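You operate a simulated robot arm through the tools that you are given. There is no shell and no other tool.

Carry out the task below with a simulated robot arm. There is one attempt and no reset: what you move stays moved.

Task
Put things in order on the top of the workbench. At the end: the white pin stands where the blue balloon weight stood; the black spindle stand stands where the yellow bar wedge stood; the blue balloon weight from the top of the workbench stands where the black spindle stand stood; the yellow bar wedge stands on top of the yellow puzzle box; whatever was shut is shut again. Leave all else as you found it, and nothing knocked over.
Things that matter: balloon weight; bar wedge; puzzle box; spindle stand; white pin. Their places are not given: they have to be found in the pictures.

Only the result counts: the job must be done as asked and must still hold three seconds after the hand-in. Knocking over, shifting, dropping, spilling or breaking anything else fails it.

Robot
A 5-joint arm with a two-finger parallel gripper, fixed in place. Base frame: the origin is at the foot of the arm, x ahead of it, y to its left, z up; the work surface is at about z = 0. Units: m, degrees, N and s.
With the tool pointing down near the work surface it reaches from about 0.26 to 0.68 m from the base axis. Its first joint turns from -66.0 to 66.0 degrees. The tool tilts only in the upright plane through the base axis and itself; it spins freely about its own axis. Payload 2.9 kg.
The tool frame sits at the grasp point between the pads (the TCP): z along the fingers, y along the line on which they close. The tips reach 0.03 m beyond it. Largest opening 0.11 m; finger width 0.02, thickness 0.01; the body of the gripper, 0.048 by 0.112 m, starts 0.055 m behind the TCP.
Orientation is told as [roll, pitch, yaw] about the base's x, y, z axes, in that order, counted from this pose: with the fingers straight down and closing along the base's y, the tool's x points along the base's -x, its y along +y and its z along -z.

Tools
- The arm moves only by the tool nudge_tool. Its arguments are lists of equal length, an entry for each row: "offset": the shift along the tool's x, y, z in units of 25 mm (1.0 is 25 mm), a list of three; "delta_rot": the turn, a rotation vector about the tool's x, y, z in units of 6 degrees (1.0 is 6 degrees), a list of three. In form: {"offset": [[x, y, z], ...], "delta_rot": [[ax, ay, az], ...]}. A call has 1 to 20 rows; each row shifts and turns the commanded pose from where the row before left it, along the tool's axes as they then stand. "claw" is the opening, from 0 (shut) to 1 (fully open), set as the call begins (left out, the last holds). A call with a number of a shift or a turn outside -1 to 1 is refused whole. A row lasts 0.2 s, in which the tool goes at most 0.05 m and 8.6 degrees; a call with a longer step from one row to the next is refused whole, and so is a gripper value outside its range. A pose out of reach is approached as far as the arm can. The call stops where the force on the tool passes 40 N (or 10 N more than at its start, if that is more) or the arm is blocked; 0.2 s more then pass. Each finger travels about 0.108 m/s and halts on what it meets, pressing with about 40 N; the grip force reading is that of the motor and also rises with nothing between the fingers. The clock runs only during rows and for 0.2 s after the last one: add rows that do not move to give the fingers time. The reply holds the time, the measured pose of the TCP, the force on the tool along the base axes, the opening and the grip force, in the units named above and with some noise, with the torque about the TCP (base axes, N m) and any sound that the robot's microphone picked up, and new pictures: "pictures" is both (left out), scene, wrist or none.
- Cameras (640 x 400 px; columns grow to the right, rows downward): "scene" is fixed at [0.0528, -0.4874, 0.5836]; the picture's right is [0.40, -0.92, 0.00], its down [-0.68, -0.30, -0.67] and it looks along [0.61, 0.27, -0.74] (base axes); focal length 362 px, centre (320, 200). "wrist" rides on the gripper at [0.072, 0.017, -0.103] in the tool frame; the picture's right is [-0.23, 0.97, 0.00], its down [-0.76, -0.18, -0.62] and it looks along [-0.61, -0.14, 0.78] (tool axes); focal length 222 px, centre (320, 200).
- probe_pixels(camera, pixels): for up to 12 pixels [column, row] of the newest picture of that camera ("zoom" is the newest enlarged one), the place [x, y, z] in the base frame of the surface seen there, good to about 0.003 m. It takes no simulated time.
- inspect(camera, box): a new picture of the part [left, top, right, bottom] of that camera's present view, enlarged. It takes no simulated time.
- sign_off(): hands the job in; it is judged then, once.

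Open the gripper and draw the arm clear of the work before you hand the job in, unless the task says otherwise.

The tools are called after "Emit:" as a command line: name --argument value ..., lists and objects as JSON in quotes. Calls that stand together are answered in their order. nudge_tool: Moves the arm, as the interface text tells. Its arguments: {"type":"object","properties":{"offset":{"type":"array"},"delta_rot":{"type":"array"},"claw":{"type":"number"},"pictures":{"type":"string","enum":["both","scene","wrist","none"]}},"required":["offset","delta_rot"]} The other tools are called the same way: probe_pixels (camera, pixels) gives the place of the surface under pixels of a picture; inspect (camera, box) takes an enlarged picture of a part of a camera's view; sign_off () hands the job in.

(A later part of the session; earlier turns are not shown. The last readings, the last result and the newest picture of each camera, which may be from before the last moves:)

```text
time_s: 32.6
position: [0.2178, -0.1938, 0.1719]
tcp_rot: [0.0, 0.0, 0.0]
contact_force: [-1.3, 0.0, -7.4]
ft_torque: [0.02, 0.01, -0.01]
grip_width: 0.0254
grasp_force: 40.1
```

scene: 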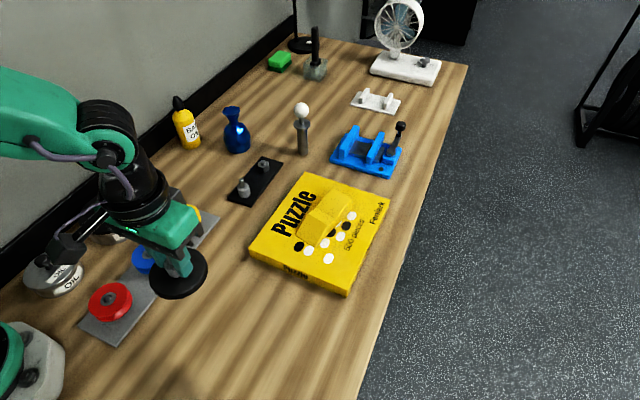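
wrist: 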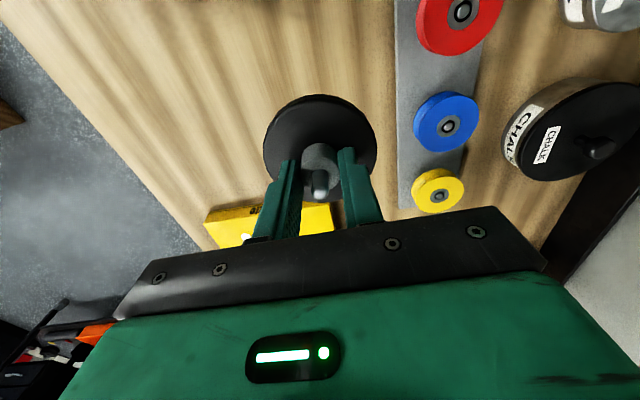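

It is in place to within 2 mm. I lower to about 6 mm above the table with a small correction.

Emit:
nudge_tool --offset '[[-0.05, -0.06, 0.9], [0, 0, 1], [0, 0, 1], [0, 0, 1], [0, 0, 0.8], [0, 0, 0]]' --delta_rot '[[0, 0, 0], [0, 0, 0], [0, 0, 0], [0, 0, 0], [0, 0, 0], [0, 0, 0]]'

```text
time_s: 34.0
position: [0.2208, -0.1989, 0.0524]
tcp_rot: [-0.1, 0.0, -0.1]
contact_force: [-1.3, 0.2, -6.3]
ft_torque: [0.02, 0.0, 0.01]
grip_width: 0.0252
grasp_force: 40.0
```

scene: 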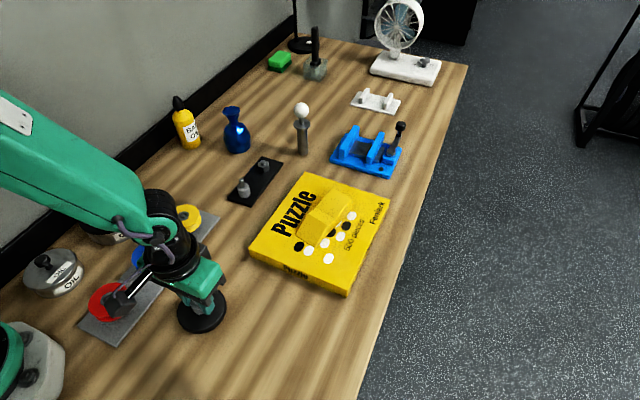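
wrist: 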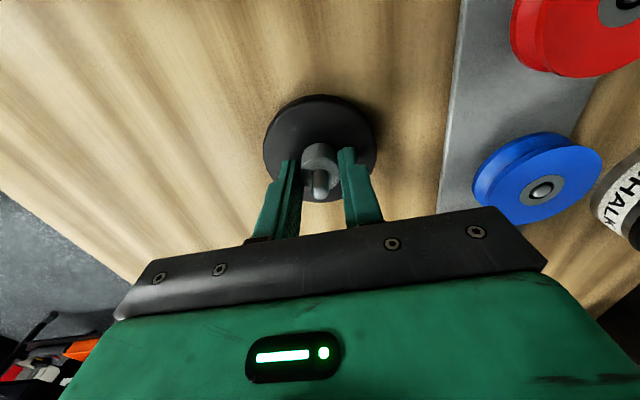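

I lower in small steps until the disc touches, shifting y back by about 2 mm.

Emit:
nudge_tool --offset '[[0.03, 0.06, 0.1], [0, 0, 0.08], [0, 0, 0]]' --delta_rot '[[0, 0, 0], [0, 0, 0], [0, 0, 0]]' --pictures "none"

Emit:
nudge_tool --offset '[[0, 0, 0.05], [0, 0, 0]]' --delta_rot '[[0, 0, 0], [0, 0, 0]]' --pictures "none"

Emit:
nudge_tool --offset '[[0, 0, 0.04], [0, 0, 0]]' --delta_rot '[[0, 0, 0], [0, 0, 0]]' --pictures "none"

```text
time_s: 34.8
position: [0.2195, -0.1966, 0.0489]
tcp_rot: [-0.1, 0.0, 0.0]
contact_force: [0.5, 1.0, -6.8]
ft_torque: [0.0, 0.0, -0.01]
grip_width: 0.0255
grasp_force: 39.9
```

```text
time_s: 35.4
position: [0.2189, -0.1955, 0.0476]
tcp_rot: [0.0, 0.0, 0.0]
contact_force: [-0.2, 0.7, -7.2]
ft_torque: [-0.01, -0.01, -0.02]
grip_width: 0.0252
grasp_force: 40.0
```

```text
time_s: 36.0
position: [0.2194, -0.1945, 0.0464]
tcp_rot: [0.0, 0.0, 0.0]
contact_force: [-0.3, 0.6, -6.8]
ft_torque: [0.02, 0.04, 0.05]
grip_width: 0.0254
grasp_force: 40.2
```

Still the full weight on the tool; I continue in 1 mm steps.

Emit:
nudge_tool --offset '[[0, 0, 0.04], [0, 0, 0]]' --delta_rot '[[0, 0, 0], [0, 0, 0]]' --pictures "none"

Emit:
nudge_tool --offset '[[0, 0, 0.03], [0, 0, 0]]' --delta_rot '[[0, 0, 0], [0, 0, 0]]' --pictures "wrist"

```text
time_s: 36.6
position: [0.2204, -0.1949, 0.0457]
tcp_rot: [0.1, 0.0, 0.0]
contact_force: [-4.5, 0.8, 18.7]
ft_torque: [0.32, 0.59, 0.01]
grip_width: 0.0252
grasp_force: 40.1
```

```text
time_s: 37.2
position: [0.2209, -0.1942, 0.046]
tcp_rot: [0.0, -0.1, 0.1]
contact_force: [-1.5, 10.7, 35.5]
ft_torque: [0.68, 0.07, 0.01]
grip_width: 0.0255
grasp_force: 40.7
```

wrist: 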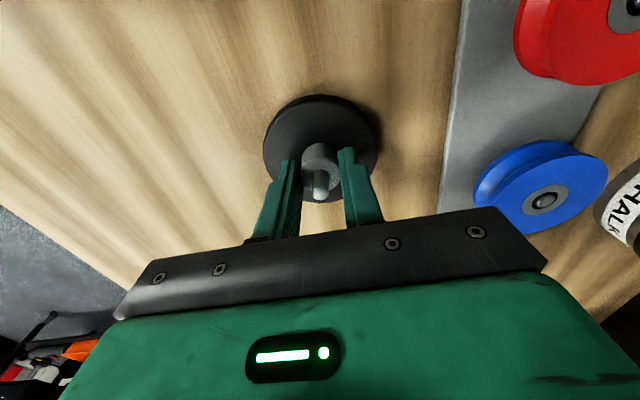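

The disc is on the table (35 N). I ease off 1.5 mm, open, and rise.

Emit:
nudge_tool --offset '[[0, 0, -0.06], [0, 0, 0]]' --delta_rot '[[0, 0, 0], [0, 0, 0]]' --pictures "none"

Emit:
nudge_tool --offset '[[0, 0, 0], [0, 0, 0], [0, 0, 0], [0, 0, 0], [0, 0, -0.5], [0, 0, -1], [0, 0, -1], [0, 0, -1], [0, 0, -1], [0, 0, -1], [0, 0, -1], [0, 0, -1], [0, 0, 0]]' --delta_rot '[[0, 0, 0], [0, 0, 0], [0, 0, 0], [0, 0, 0], [0, 0, 0], [0, 0, 0], [0, 0, 0], [0, 0, 0], [0, 0, 0], [0, 0, 0], [0, 0, 0], [0, 0, 0], [0, 0, 0]]' --claw 0.65

```text
time_s: 37.8
position: [0.22, -0.1949, 0.0461]
tcp_rot: [0.1, 0.1, -0.1]
contact_force: [0.3, 0.3, -7.4]
ft_torque: [-0.02, 0.03, -0.01]
grip_width: 0.0252
grasp_force: 40.0
```

```text
time_s: 40.6
position: [0.2182, -0.1953, 0.2339]
tcp_rot: [0.1, 0.0, 0.0]
contact_force: [-0.6, 0.7, -0.3]
ft_torque: [-0.02, -0.03, -0.03]
grip_width: 0.0715
grasp_force: 0.0
```

scene: 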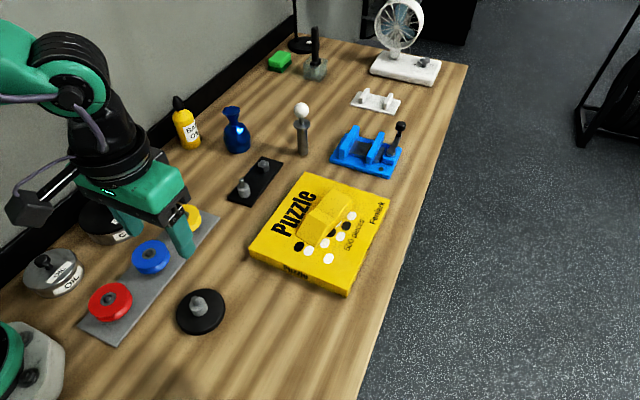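
wrist: 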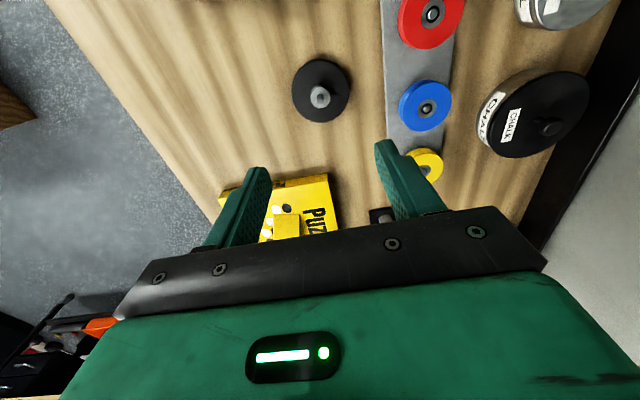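

The stand stands in the wedge's old place. I check it by probing and travel to above the balloon weight.

Emit:
probe_pixels --camera "wrist" --pixels '[[293, 90], [350, 90], [320, 62], [322, 120], [320, 98]]'

Emit:
nudge_tool --offset '[[-0.9975, 0.4375, 0], [-0.9975, 0.4375, 0], [-0.9975, 0.4375, 0], [-0.9975, 0.4375, 0], [-0.9975, 0.4375, 0], [-0.9975, 0.4375, 0], [-0.9975, 0.4375, 0], [-0.9975, 0.4375, 0], [-0.9975, 0.4375, 0], [-0.9975, 0.4375, 0], [-0.9975, 0.4375, 0], [-0.9975, 0.4375, 0], [-0.9975, 0.4375, 0], [-0.9975, 0.4375, 0], [-0.9975, 0.4375, 0], [-0.9975, 0.4375, 0], [0, 0, 0]]' --delta_rot '[[0, 0, 0], [0, 0, 0], [0, 0, 0], [0, 0, 0], [0, 0, 0], [0, 0, 0], [0, 0, 0], [0, 0, 0], [0, 0, 0], [0, 0, 0], [0, 0, 0], [0, 0, 0], [0, 0, 0], [0, 0, 0], [0, 0, 0], [0, 0, 0], [0, 0, 0]]' --claw 0.8

```text
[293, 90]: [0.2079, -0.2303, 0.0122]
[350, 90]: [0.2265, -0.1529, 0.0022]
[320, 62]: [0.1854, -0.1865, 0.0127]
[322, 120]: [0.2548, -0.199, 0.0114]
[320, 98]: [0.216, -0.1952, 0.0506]
```

```text
time_s: 44.2
position: [0.6185, -0.0216, 0.2333]
tcp_rot: [0.0, -0.1, -0.1]
contact_force: [0.1, -0.2, 0.0]
ft_torque: [0.03, 0.01, -0.04]
grip_width: 0.0882
grasp_force: 0.1
```

scene: 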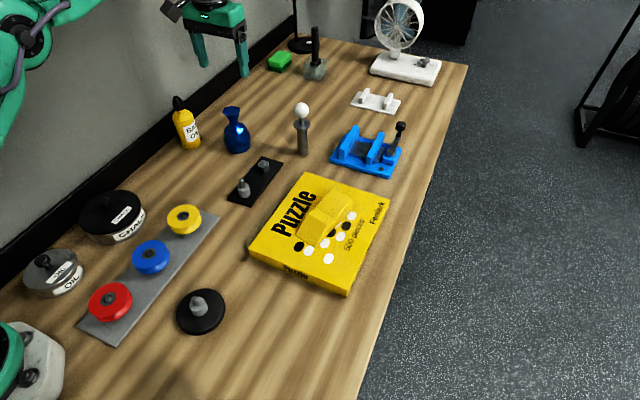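
wrist: 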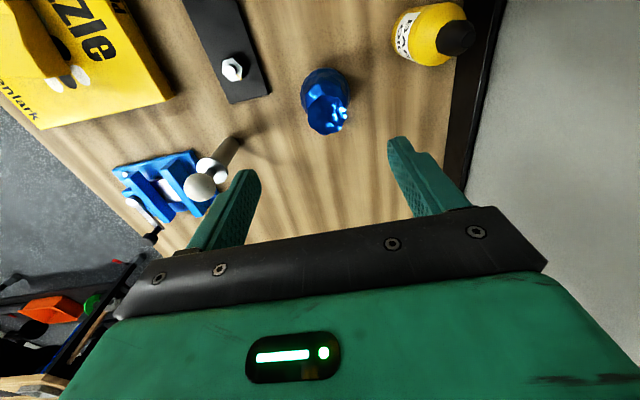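

The stand is at about (0.220,-0.193), as wanted. Now I look closely at the balloon weight in the wrist picture near (327,100).

Emit:
inspect --camera "wrist" --box '[275, 50, 375, 150]'

Emit:
probe_pixels --camera "wrist" --pixels '[[305, 92], [348, 88], [325, 70], [313, 118], [335, 112], [345, 118], [327, 130], [327, 120], [320, 105], [330, 125], [343, 105], [310, 105]]'

```text
4.00 times, centred on (325, 100) of wrist
```

zoom: 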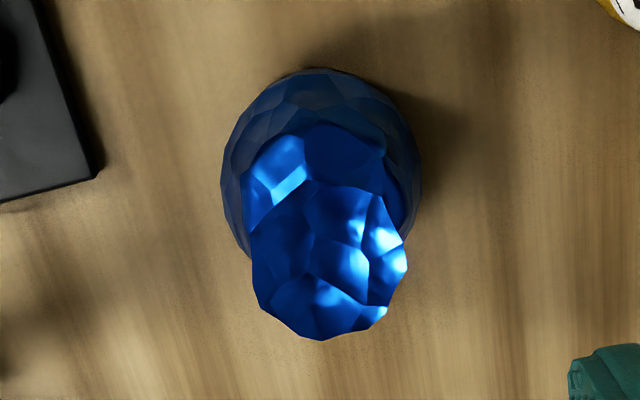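

```text
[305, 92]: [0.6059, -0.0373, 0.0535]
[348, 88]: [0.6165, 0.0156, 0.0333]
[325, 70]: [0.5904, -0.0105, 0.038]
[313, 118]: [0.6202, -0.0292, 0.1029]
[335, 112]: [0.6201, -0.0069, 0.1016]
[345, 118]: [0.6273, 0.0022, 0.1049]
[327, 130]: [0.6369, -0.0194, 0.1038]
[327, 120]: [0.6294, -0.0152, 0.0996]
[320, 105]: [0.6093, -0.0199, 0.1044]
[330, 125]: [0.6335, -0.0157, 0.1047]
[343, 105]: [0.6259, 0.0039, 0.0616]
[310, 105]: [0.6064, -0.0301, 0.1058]
```

The weight's body is centred at about (0.618,-0.0145), roughly 0.06 wide, top at z≈0.105. I align on it and descend partway.

Emit:
nudge_tool --offset '[[0, 0.28, 0.5], [0, 0, 1], [0, 0, 1], [0, 0, 1], [0, 0, 1], [0, 0, 0.6], [0, 0, 0]]' --delta_rot '[[0, 0, 0], [0, 0, 0], [0, 0, 0], [0, 0, 0], [0, 0, 0], [0, 0, 0], [0, 0, 0]]'

```text
time_s: 45.8
position: [0.6189, -0.0141, 0.1062]
tcp_rot: [0.0, 0.0, 0.0]
contact_force: [0.3, 0.4, 0.0]
ft_torque: [0.06, 0.02, 0.01]
grip_width: 0.0879
grasp_force: 0.0
```

scene: 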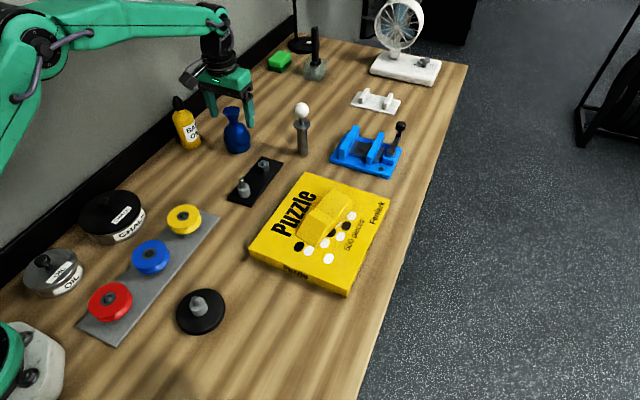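
wrist: 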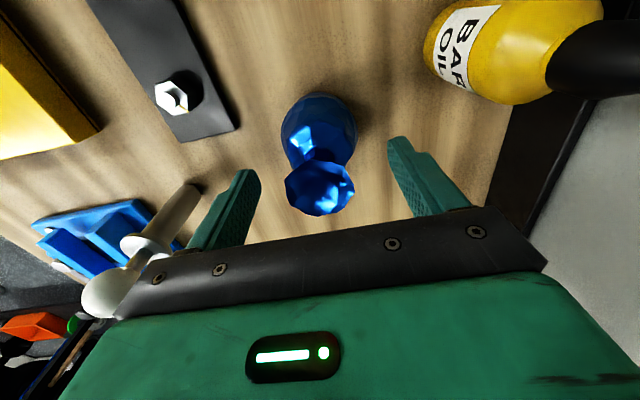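

The weight is centred between the fingers (320,150). I go down to z≈0.058.

Emit:
nudge_tool --offset '[[0, 0, 0.8], [0, 0, 0.7], [0, 0, 0.4], [0, 0, 0]]' --delta_rot '[[0, 0, 0], [0, 0, 0], [0, 0, 0], [0, 0, 0]]'

```text
time_s: 46.8
position: [0.62, -0.0138, 0.0573]
tcp_rot: [-0.1, -0.1, 0.0]
contact_force: [-0.3, 0.7, 0.2]
ft_torque: [0.01, -0.02, 0.03]
grip_width: 0.0881
grasp_force: 0.1
```

scene: 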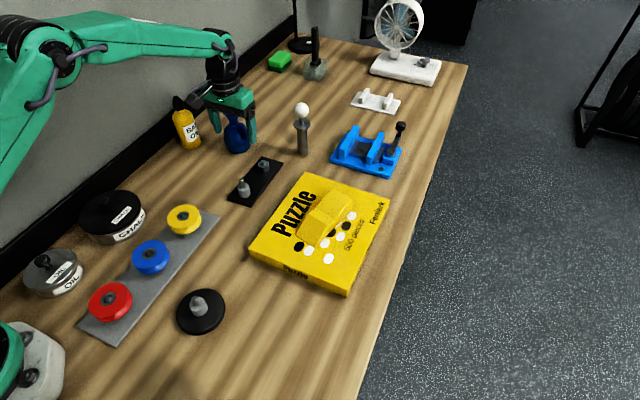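
wrist: 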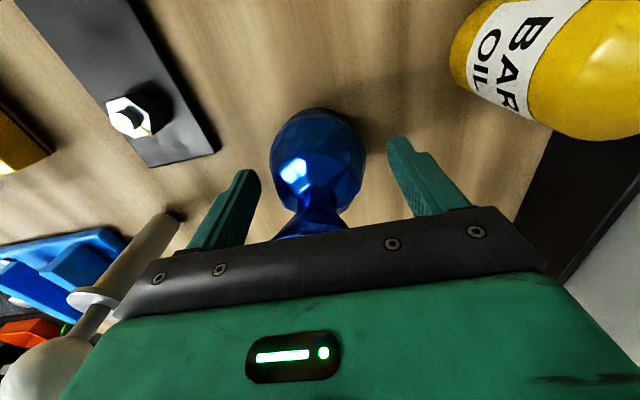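

The body is centred between the tips. I close the gripper on it.

Emit:
nudge_tool --offset '[[0, 0, 0], [0, 0, 0], [0, 0, 0], [0, 0, 0], [0, 0, 0]]' --delta_rot '[[0, 0, 0], [0, 0, 0], [0, 0, 0], [0, 0, 0], [0, 0, 0]]' --claw 0.3

```text
time_s: 48.0
position: [0.6192, -0.0127, 0.0588]
tcp_rot: [0.0, 0.0, 0.0]
contact_force: [-0.5, 0.7, 0.5]
ft_torque: [-0.03, -0.05, 0.01]
grip_width: 0.0545
grasp_force: 40.5
```

scene: 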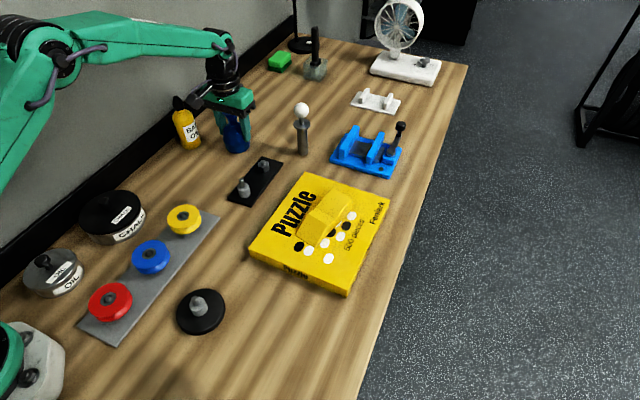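
wrist: 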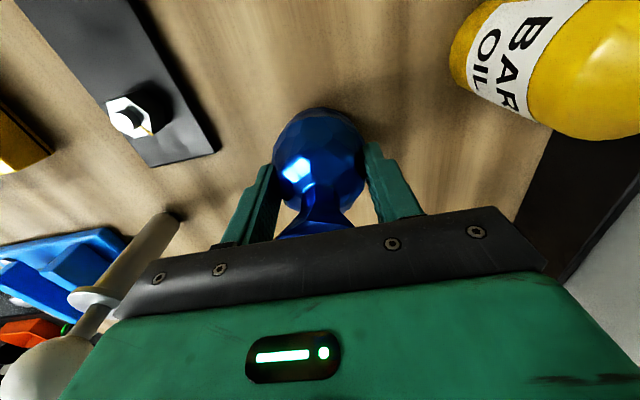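

Gripped at 0.0545 m with 40 N. I lift slowly 25 mm and check that it comes along.

Emit:
nudge_tool --offset '[[0, 0, -0.2], [0, 0, -0.3], [0, 0, -0.5], [0, 0, 0]]' --delta_rot '[[0, 0, 0], [0, 0, 0], [0, 0, 0], [0, 0, 0]]'

```text
time_s: 49.0
position: [0.6174, -0.0125, 0.0842]
tcp_rot: [-0.1, 0.0, 0.0]
contact_force: [-0.1, 1.1, -1.8]
ft_torque: [-0.02, 0.01, 0.01]
grip_width: 0.0547
grasp_force: 40.3
```

scene: 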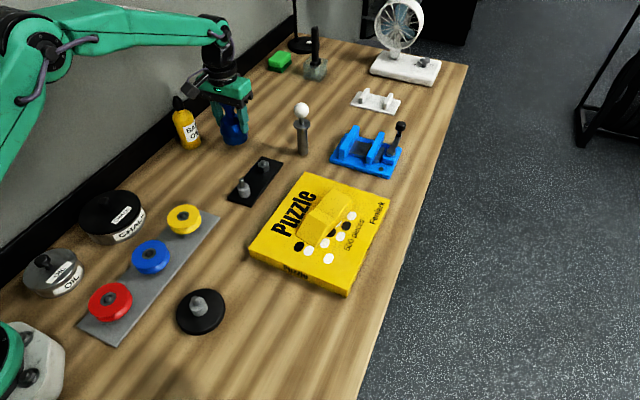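
wrist: 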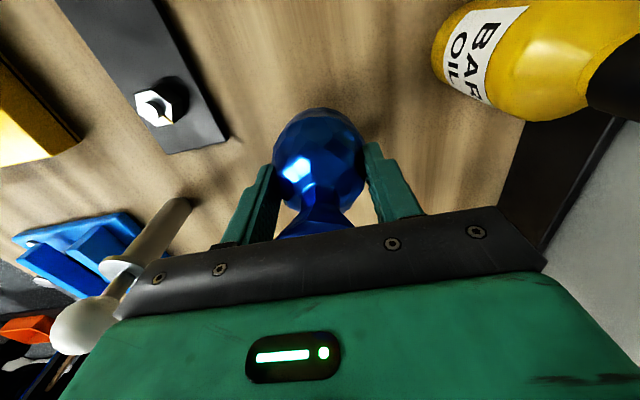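

It hangs firmly (about 2 N). I lift to clear the oil bottle and carry it over to above the stand's old place (0.450,0.080).

Emit:
nudge_tool --offset '[[0, 0, -1], [0, 0, -1], [0, 0, -1], [0, 0, -1], [0, 0, -1], [0, 0, -0.6], [0.96, 0.534, 0], [0.96, 0.534, 0], [0.96, 0.534, 0], [0.96, 0.534, 0], [0.96, 0.534, 0], [0.96, 0.534, 0], [0.96, 0.534, 0], [0, 0, 0]]' --delta_rot '[[0, 0, 0], [0, 0, 0], [0, 0, 0], [0, 0, 0], [0, 0, 0], [0, 0, 0], [0, 0, 0], [0, 0, 0], [0, 0, 0], [0, 0, 0], [0, 0, 0], [0, 0, 0], [0, 0, 0], [0, 0, 0]]'

```text
time_s: 52.0
position: [0.4491, 0.0823, 0.2223]
tcp_rot: [0.0, 0.0, -0.1]
contact_force: [0.7, -0.3, -1.2]
ft_torque: [-0.02, 0.01, 0.03]
grip_width: 0.0544
grasp_force: 40.1
```

scene: 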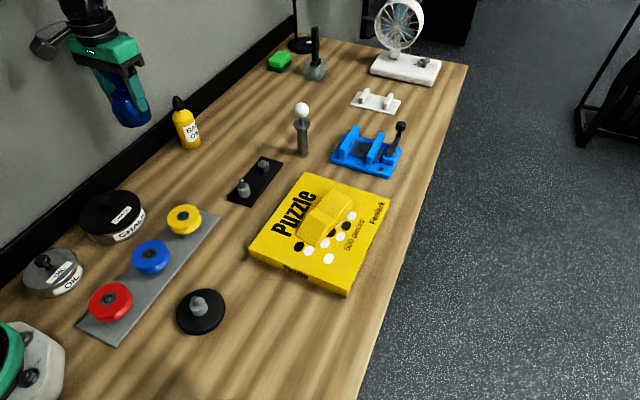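
wrist: 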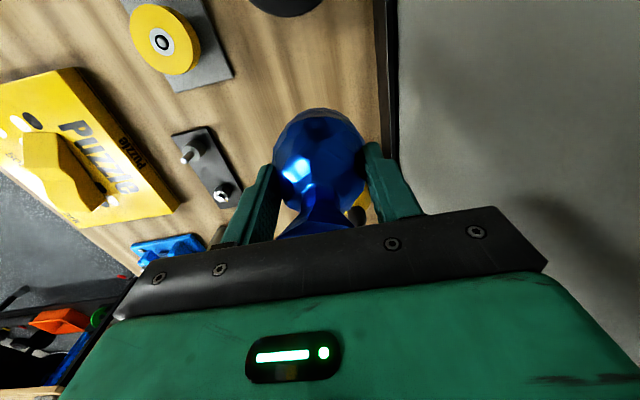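

It is above the place. I lower to about 8 mm above the table.

Emit:
nudge_tool --offset '[[-0.03, -0.06, 0.9], [0, 0, 1], [0, 0, 1], [0, 0, 1], [0, 0, 1], [0, 0, 0.8], [0, 0, 0.5], [0, 0, 0]]' --delta_rot '[[0, 0, 0], [0, 0, 0], [0, 0, 0], [0, 0, 0], [0, 0, 0], [0, 0, 0], [0, 0, 0], [0, 0, 0]]'

```text
time_s: 53.8
position: [0.4508, 0.0795, 0.0703]
tcp_rot: [0.1, 0.0, 0.0]
contact_force: [-0.3, -0.2, -1.4]
ft_torque: [-0.01, 0.0, 0.01]
grip_width: 0.0543
grasp_force: 39.8
```

scene: 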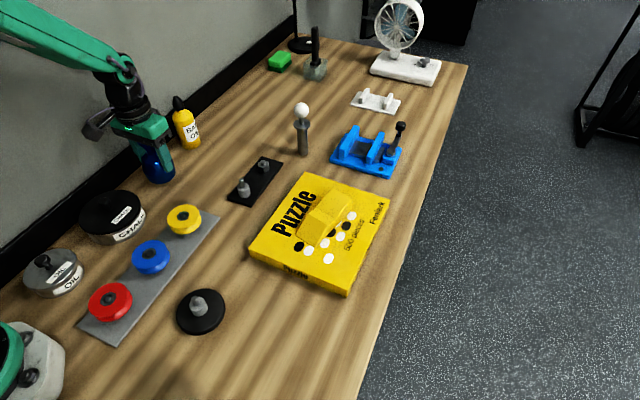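
wrist: 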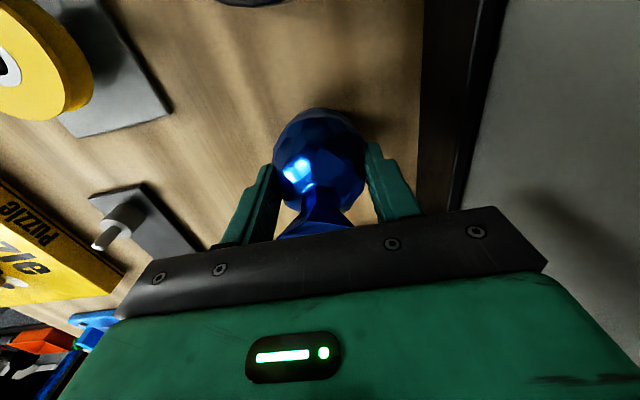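

I lower the remaining distance in small steps until the force shows contact (expected near z≈0.058).

Emit:
nudge_tool --offset '[[0, 0, 0.15], [0, 0, 0.1], [0, 0, 0.08], [0, 0, 0]]' --delta_rot '[[0, 0, 0], [0, 0, 0], [0, 0, 0], [0, 0, 0]]' --pictures "none"

Emit:
nudge_tool --offset '[[0, 0, 0.05], [0, 0, 0]]' --delta_rot '[[0, 0, 0], [0, 0, 0]]' --pictures "none"

Emit:
nudge_tool --offset '[[0, 0, 0.04], [0, 0, 0]]' --delta_rot '[[0, 0, 0], [0, 0, 0]]' --pictures "none"

```text
time_s: 54.8
position: [0.4507, 0.0801, 0.0599]
tcp_rot: [0.0, 0.1, -0.1]
contact_force: [0.5, 0.1, -1.0]
ft_torque: [0.0, -0.04, -0.01]
grip_width: 0.0544
grasp_force: 40.8
```

```text
time_s: 55.4
position: [0.4515, 0.0793, 0.0596]
tcp_rot: [0.0, 0.1, 0.1]
contact_force: [0.0, -0.1, -1.0]
ft_torque: [-0.02, -0.01, -0.03]
grip_width: 0.0542
grasp_force: 40.0
```

```text
time_s: 56.0
position: [0.4502, 0.0787, 0.0596]
tcp_rot: [-0.1, 0.0, 0.0]
contact_force: [-1.1, 0.3, 1.2]
ft_torque: [0.07, -0.01, 0.04]
grip_width: 0.0542
grasp_force: 40.6
```

Contact is starting (fz from -1 to +1.2 N). One more half-millimetre, then release.

Emit:
nudge_tool --offset '[[0, 0, 0.02], [0, 0, 0]]' --delta_rot '[[0, 0, 0], [0, 0, 0]]' --pictures "none"

```text
time_s: 56.6
position: [0.4507, 0.0802, 0.0598]
tcp_rot: [0.0, 0.1, 0.0]
contact_force: [-5.0, 0.5, 12.8]
ft_torque: [0.04, 0.24, 0.07]
grip_width: 0.0544
grasp_force: 40.2
```

It rests on the table (12.8 N). I open to 0.075 m and wait, then look before rising.

Emit:
nudge_tool --offset '[[0, 0, 0], [0, 0, 0], [0, 0, 0], [0, 0, 0]]' --delta_rot '[[0, 0, 0], [0, 0, 0], [0, 0, 0], [0, 0, 0]]' --claw 0.72

```text
time_s: 57.6
position: [0.4511, 0.0777, 0.0583]
tcp_rot: [0.1, 0.0, 0.0]
contact_force: [-0.2, 0.2, -0.7]
ft_torque: [-0.02, 0.02, -0.01]
grip_width: 0.0792
grasp_force: 0.1
```

scene: 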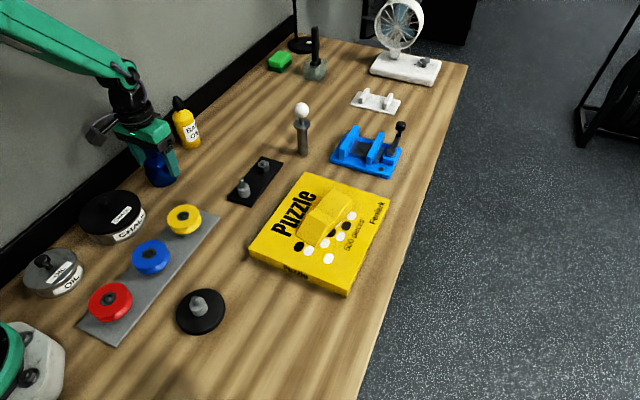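
wrist: 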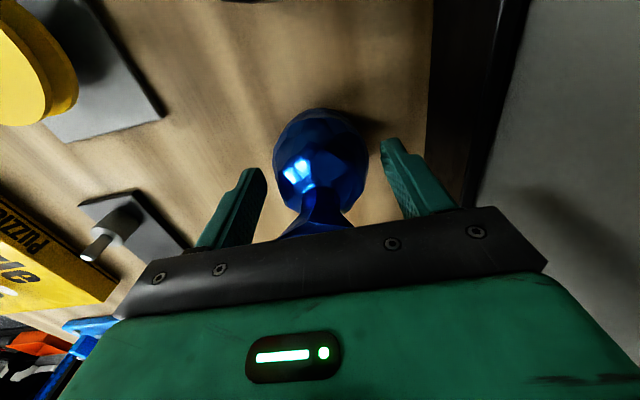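

The weight stands free. I rise straight up 0.2 m.

Emit:
nudge_tool --offset '[[0, 0, -0.5], [0, 0, -0.8], [0, 0, -1], [0, 0, -1], [0, 0, -1], [0, 0, -1], [0, 0, -1], [0, 0, -1], [0, 0, -0.7], [0, 0, 0]]' --delta_rot '[[0, 0, 0], [0, 0, 0], [0, 0, 0], [0, 0, 0], [0, 0, 0], [0, 0, 0], [0, 0, 0], [0, 0, 0], [0, 0, 0], [0, 0, 0]]'

```text
time_s: 59.8
position: [0.4518, 0.0798, 0.2605]
tcp_rot: [0.1, 0.0, 0.0]
contact_force: [0.3, -0.1, 0.0]
ft_torque: [-0.03, -0.01, 0.01]
grip_width: 0.079
grasp_force: 0.0
```

scene: 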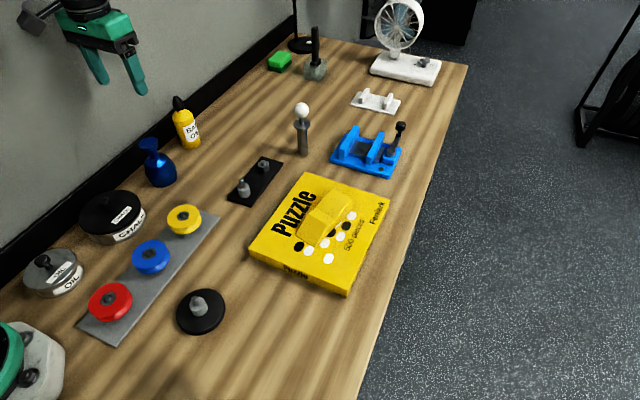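
wrist: 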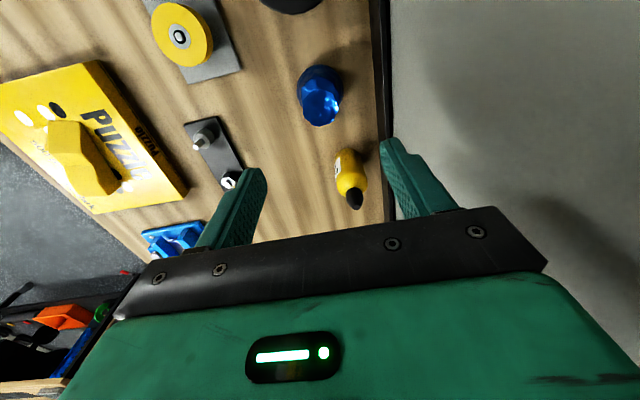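

The weight stands upright at (157,165) in its new place. Next the pin: I go near it, above (0.63,-0.17), with the tool turned to yaw -15° to look at it.

Emit:
nudge_tool --offset '[[-0.712, -1, 0], [-0.712, -1, 0], [-0.712, -1, 0], [-0.712, -1, 0], [-0.712, -1, 0], [-0.712, -1, 0], [-0.712, -1, 0], [-0.712, -1, 0], [-0.712, -1, 0], [-0.712, -1, 0], [0, 0, 0], [0, 0, 0], [0, 0, 0], [0, 0, 0]]' --delta_rot '[[0, 0, 0], [0, 0, 0], [0, 0, 0], [0, 0, 0], [0, 0, 0], [0, 0, 0], [0, 0, 0], [0, 0, 0], [0, 0, 0], [0, 0, 0], [0, 0, 0.83], [0, 0, 0.83], [0, 0, 0.84], [0, 0, 0]]' --claw 0.72

```text
time_s: 62.8
position: [0.6181, -0.1601, 0.2566]
tcp_rot: [0.0, 0.1, -15.1]
contact_force: [-0.5, 0.4, -0.4]
ft_torque: [-0.01, -0.02, -0.02]
grip_width: 0.0793
grasp_force: 0.0
out of reach, approached as far as the arm can: row 10
```

scene: 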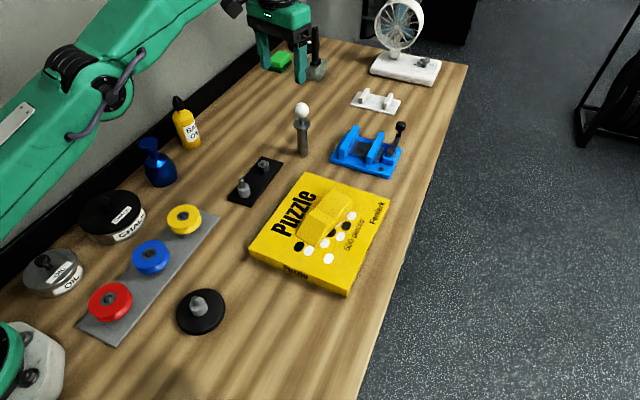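
wrist: 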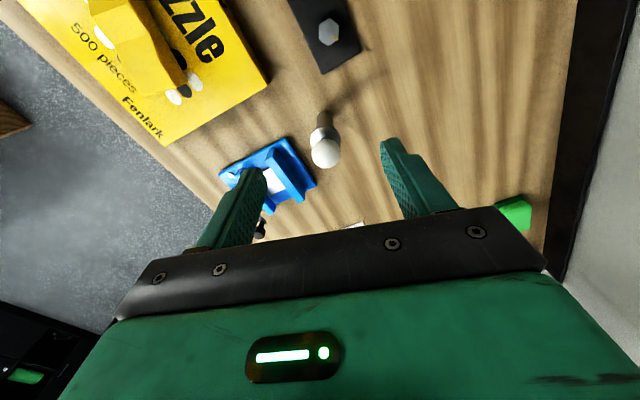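

With the tool straight down the arm stops at r≈0.64 at this height, so the pin (r≈0.68) needs an outward tilt. I measure the pin exactly first.

Emit:
inspect --camera "wrist" --box '[285, 95, 365, 175]'

Emit:
probe_pixels --camera "wrist" --pixels '[[325, 152], [314, 152], [337, 152], [325, 141], [325, 164], [323, 130], [313, 133], [336, 131], [323, 118], [323, 113], [319, 128], [329, 127]]'

Emit:
inspect --camera "scene" --box '[275, 95, 335, 165]'

```text
5.00 times, centred on (325, 135) of wrist
```

zoom: 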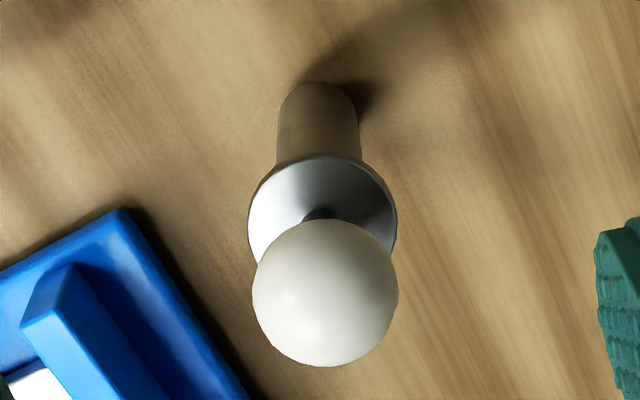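

```text
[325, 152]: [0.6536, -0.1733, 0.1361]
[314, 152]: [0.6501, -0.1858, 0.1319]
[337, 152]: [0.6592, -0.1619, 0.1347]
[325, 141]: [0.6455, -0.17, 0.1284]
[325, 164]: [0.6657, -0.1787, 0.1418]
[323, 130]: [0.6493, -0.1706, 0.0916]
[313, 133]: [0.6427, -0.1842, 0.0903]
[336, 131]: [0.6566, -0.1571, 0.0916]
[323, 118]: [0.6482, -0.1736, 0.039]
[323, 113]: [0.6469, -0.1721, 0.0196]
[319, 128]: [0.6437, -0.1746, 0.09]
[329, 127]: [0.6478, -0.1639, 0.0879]
```

```text
5.71 times, centred on (305, 130) of scene
```

zoom: 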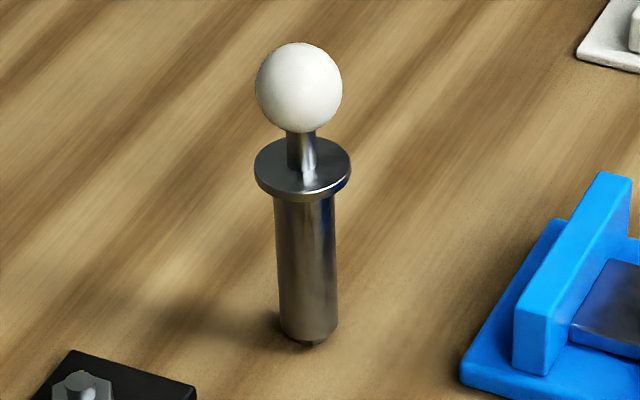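

The pin's axis is near (0.661,-0.1765); ball centre z≈0.123 (radius ≈0.0165), flange top z≈0.0915. I tilt the tool 15° outward (about tool y) at this height and check the pose reached.

Emit:
nudge_tool --offset '[[0, 0, 0], [0, 0, 0], [0, 0, 0], [0, 0, 0]]' --delta_rot '[[0, -0.83, 0], [0, -0.83, 0], [0, -0.84, 0], [0, 0, 0]]'

```text
time_s: 63.8
position: [0.6184, -0.1613, 0.2567]
tcp_rot: [0.1, -15.2, -15.0]
contact_force: [0.5, -0.1, -0.3]
ft_torque: [0.0, -0.01, 0.0]
grip_width: 0.0793
grasp_force: 0.0
```

scene: 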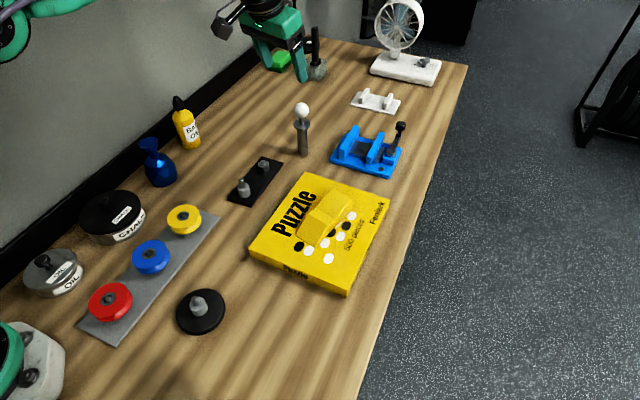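
wrist: 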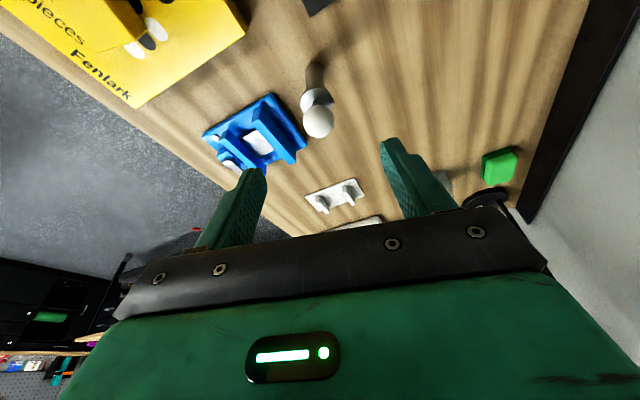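

The tilt is 15° outward at (0.618,-0.161,0.257). I move to above the pin's ball: TCP (0.659,-0.176,0.20), which keeps the tips above the ball top.

Emit:
nudge_tool --offset '[[-0.268, -0.037, 0.659], [-0.268, -0.037, 0.659], [-0.268, -0.037, 0.659], [-0.268, -0.037, 0.659], [0, 0, 0]]' --delta_rot '[[0, 0, 0], [0, 0, 0], [0, 0, 0], [0, 0, 0], [0, 0, 0]]'

```text
time_s: 65.0
position: [0.6583, -0.1753, 0.1986]
tcp_rot: [0.0, -14.9, -15.0]
contact_force: [0.7, -1.3, 0.2]
ft_torque: [0.01, 0.0, -0.01]
grip_width: 0.0793
grasp_force: 0.0
```

scene: 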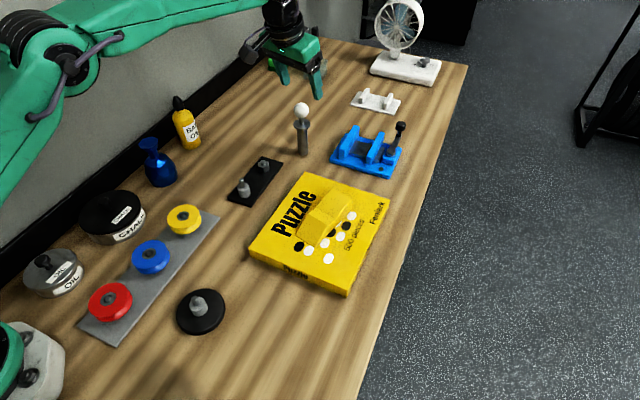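
wrist: 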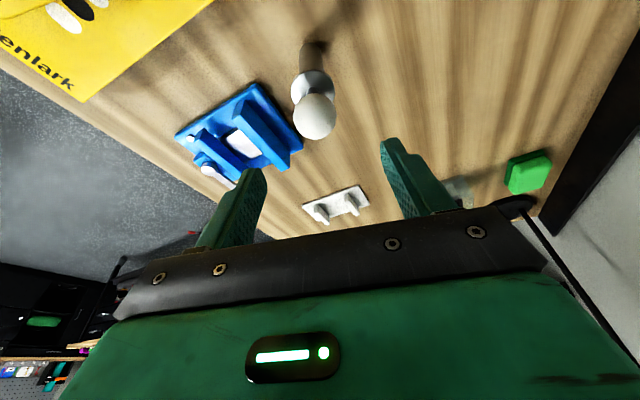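

The ball is at about (316,116) in the wrist picture. I enlarge it to centre the fingers exactly.

Emit:
inspect --camera "wrist" --box '[276, 76, 356, 156]'

Emit:
probe_pixels --camera "wrist" --pixels '[[315, 116], [298, 116], [333, 116], [315, 100], [315, 132], [295, 90], [332, 87], [314, 85], [313, 55], [302, 55], [323, 55]]'

```text
5.00 times, centred on (316, 116) of wrist
```

zoom: 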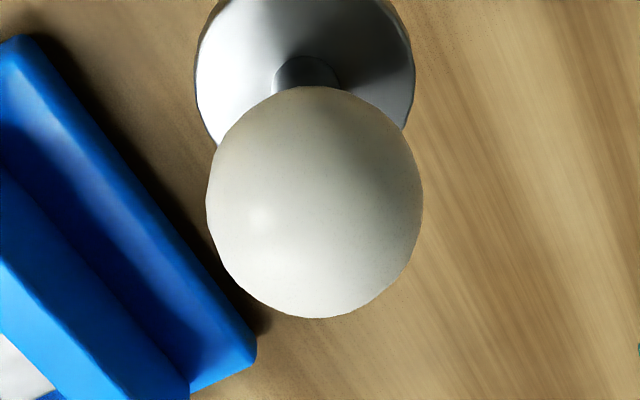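

```text
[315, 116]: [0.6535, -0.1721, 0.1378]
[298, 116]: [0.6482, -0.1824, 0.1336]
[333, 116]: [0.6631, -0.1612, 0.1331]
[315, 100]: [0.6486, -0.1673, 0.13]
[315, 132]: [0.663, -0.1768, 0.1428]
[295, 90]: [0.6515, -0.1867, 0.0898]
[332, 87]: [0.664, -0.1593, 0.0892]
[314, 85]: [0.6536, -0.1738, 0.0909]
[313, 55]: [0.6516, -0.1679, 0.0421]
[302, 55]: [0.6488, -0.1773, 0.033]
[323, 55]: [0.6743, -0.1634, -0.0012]
```

The ball's centre comes out at (0.6615,-0.176,0.1235), within 1 mm of the finger mid-line. I descend so that the ball lies between the pads, tips staying above the flange.

Emit:
nudge_tool --offset '[[0.163, 0.006, 0.656], [0.163, 0.006, 0.656], [0.163, 0.006, 0.656], [0.163, 0.006, 0.656], [0, 0, 0]]' --delta_rot '[[0, 0, 0], [0, 0, 0], [0, 0, 0], [0, 0, 0], [0, 0, 0]]'

```text
time_s: 66.2
position: [0.6606, -0.1768, 0.1302]
tcp_rot: [0.0, -15.0, -15.0]
contact_force: [-0.2, 0.1, -0.4]
ft_torque: [-0.02, -0.02, 0.01]
grip_width: 0.0791
grasp_force: 0.1
```

scene: 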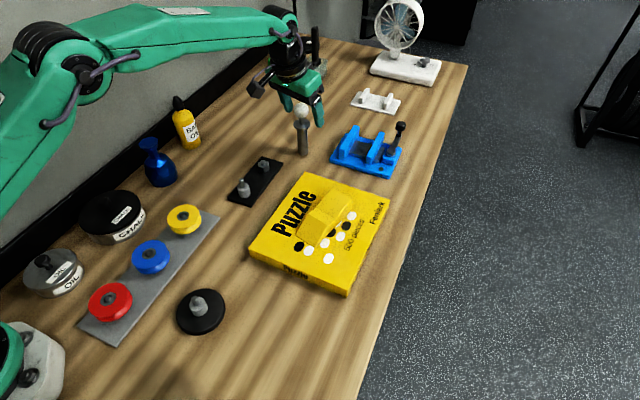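
wrist: 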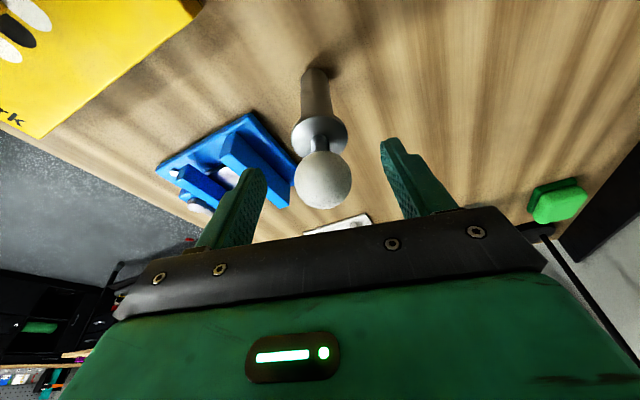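

I check the ball's centring between the fingers with a zoom before closing.

Emit:
inspect --camera "wrist" --box '[240, 120, 400, 220]'

Emit:
probe_pixels --camera "wrist" --pixels '[[323, 180], [299, 180], [347, 180], [323, 160], [260, 190], [395, 165], [384, 150], [262, 175]]'

```text
4.00 times, centred on (320, 170) of wrist
```

zoom: 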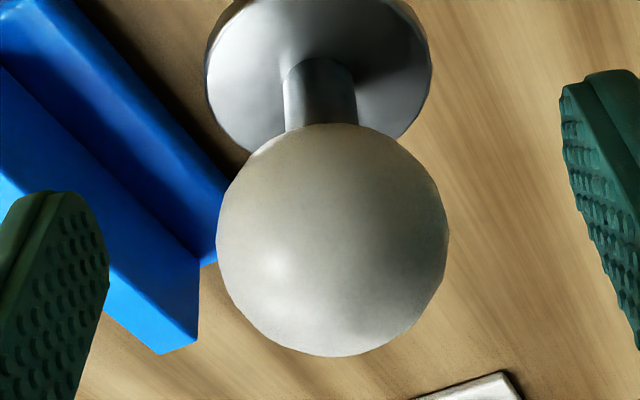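

```text
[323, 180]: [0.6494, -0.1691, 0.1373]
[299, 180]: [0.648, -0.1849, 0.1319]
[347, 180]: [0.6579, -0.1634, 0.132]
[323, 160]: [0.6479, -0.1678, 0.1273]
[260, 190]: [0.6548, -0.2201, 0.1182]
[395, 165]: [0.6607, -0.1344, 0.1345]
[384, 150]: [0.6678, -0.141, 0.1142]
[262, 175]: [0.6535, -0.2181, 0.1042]
```

The ball centre sits at px 323 where 320 means centred, i.e. about 2 mm toward +tool y. I shift 2 mm and close slowly in stages.

Emit:
nudge_tool --offset '[[0, 0.08, 0], [0, 0, 0]]' --delta_rot '[[0, 0, 0], [0, 0, 0]]' --claw 0.42 --pictures "wrist"

Emit:
inspect --camera "wrist" --box '[240, 120, 400, 220]'

```text
time_s: 66.8
position: [0.6592, -0.1755, 0.1314]
tcp_rot: [0.1, -15.0, -15.0]
contact_force: [0.2, -0.5, 0.1]
ft_torque: [-0.01, 0.02, -0.01]
grip_width: 0.0462
grasp_force: 0.1
```

wrist: 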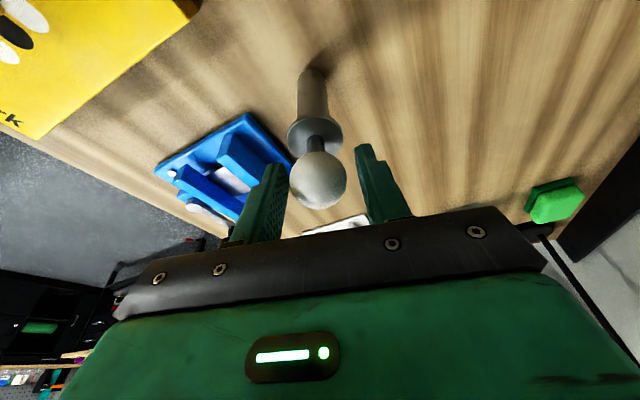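

```text
4.00 times, centred on (320, 170) of wrist
```

zoom: 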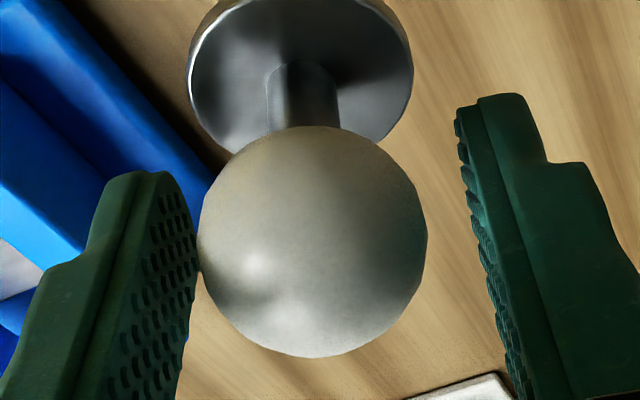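

Now the ball is about 1 mm off on the other side (centre px 318). I shift back 1 mm and re-check with the fingers still clear.

Emit:
nudge_tool --offset '[[0, -0.04, 0], [0, 0, 0], [0, 0, 0]]' --delta_rot '[[0, 0, 0], [0, 0, 0], [0, 0, 0]]' --pictures "wrist"

Emit:
inspect --camera "wrist" --box '[240, 120, 400, 220]'

```text
time_s: 67.6
position: [0.6598, -0.175, 0.1317]
tcp_rot: [-0.1, -15.0, -15.0]
contact_force: [1.1, 0.4, -0.3]
ft_torque: [0.0, 0.0, -0.02]
grip_width: 0.0464
grasp_force: 0.1
```

wrist: 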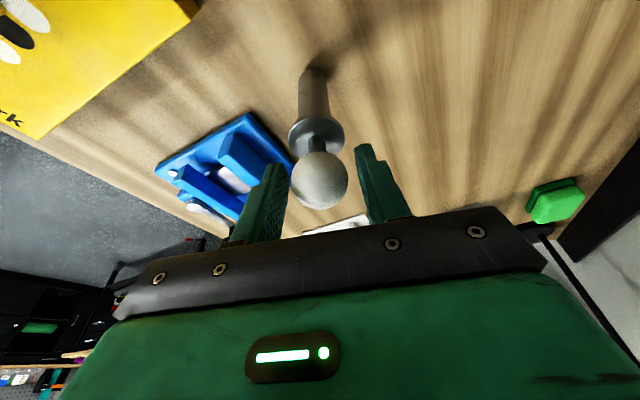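

```text
4.00 times, centred on (320, 170) of wrist
```

zoom: 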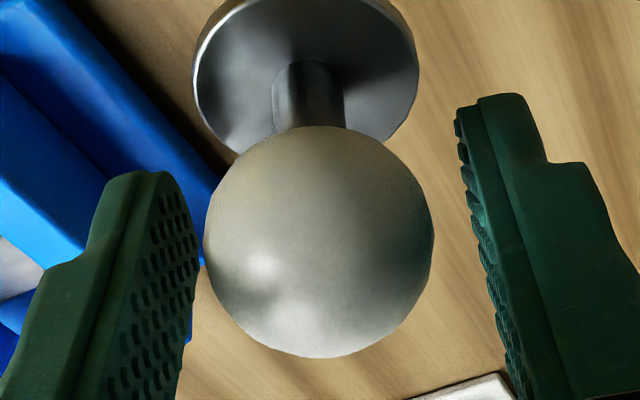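

The ball is now centred (px 319.8). I close the fingers on it.

Emit:
nudge_tool --offset '[[0, 0, 0], [0, 0, 0], [0, 0, 0], [0, 0, 0]]' --delta_rot '[[0, 0, 0], [0, 0, 0], [0, 0, 0], [0, 0, 0]]' --claw 0.0

Emit:
inspect --camera "wrist" --box '[240, 60, 400, 220]'

Emit:
inspect --camera "scene" --box '[245, 60, 355, 170]'

```text
time_s: 68.6
position: [0.6613, -0.1754, 0.1309]
tcp_rot: [-0.1, -15.1, -15.0]
contact_force: [-0.1, -1.5, -0.3]
ft_torque: [-0.11, 0.05, -0.02]
grip_width: 0.0334
grasp_force: 40.3
```

scene: 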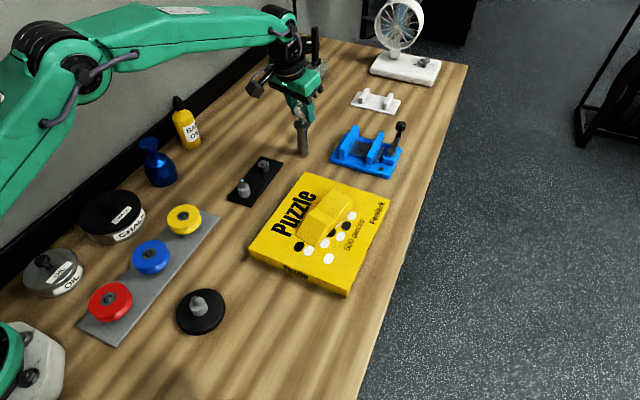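
wrist: 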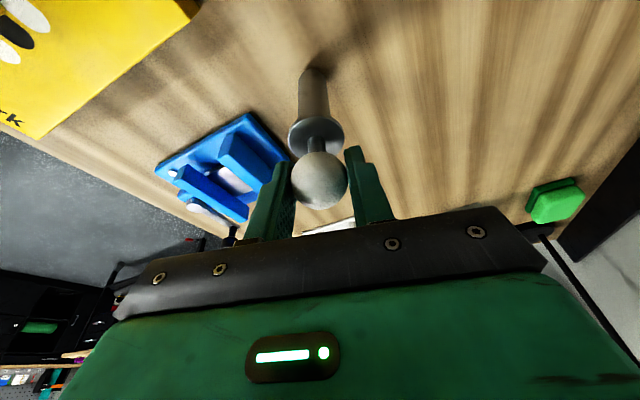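

```text
2.50 times, centred on (320, 140) of wrist
```

zoom: 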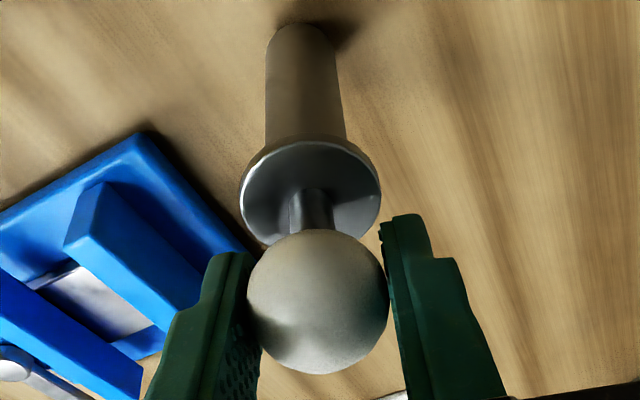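

```text
3.64 times, centred on (300, 115) of scene
```

zoom: 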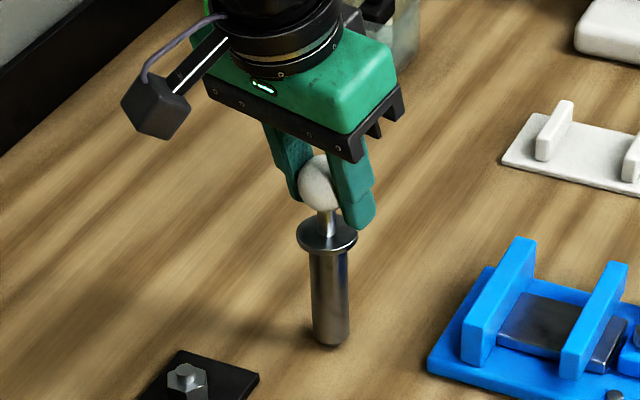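

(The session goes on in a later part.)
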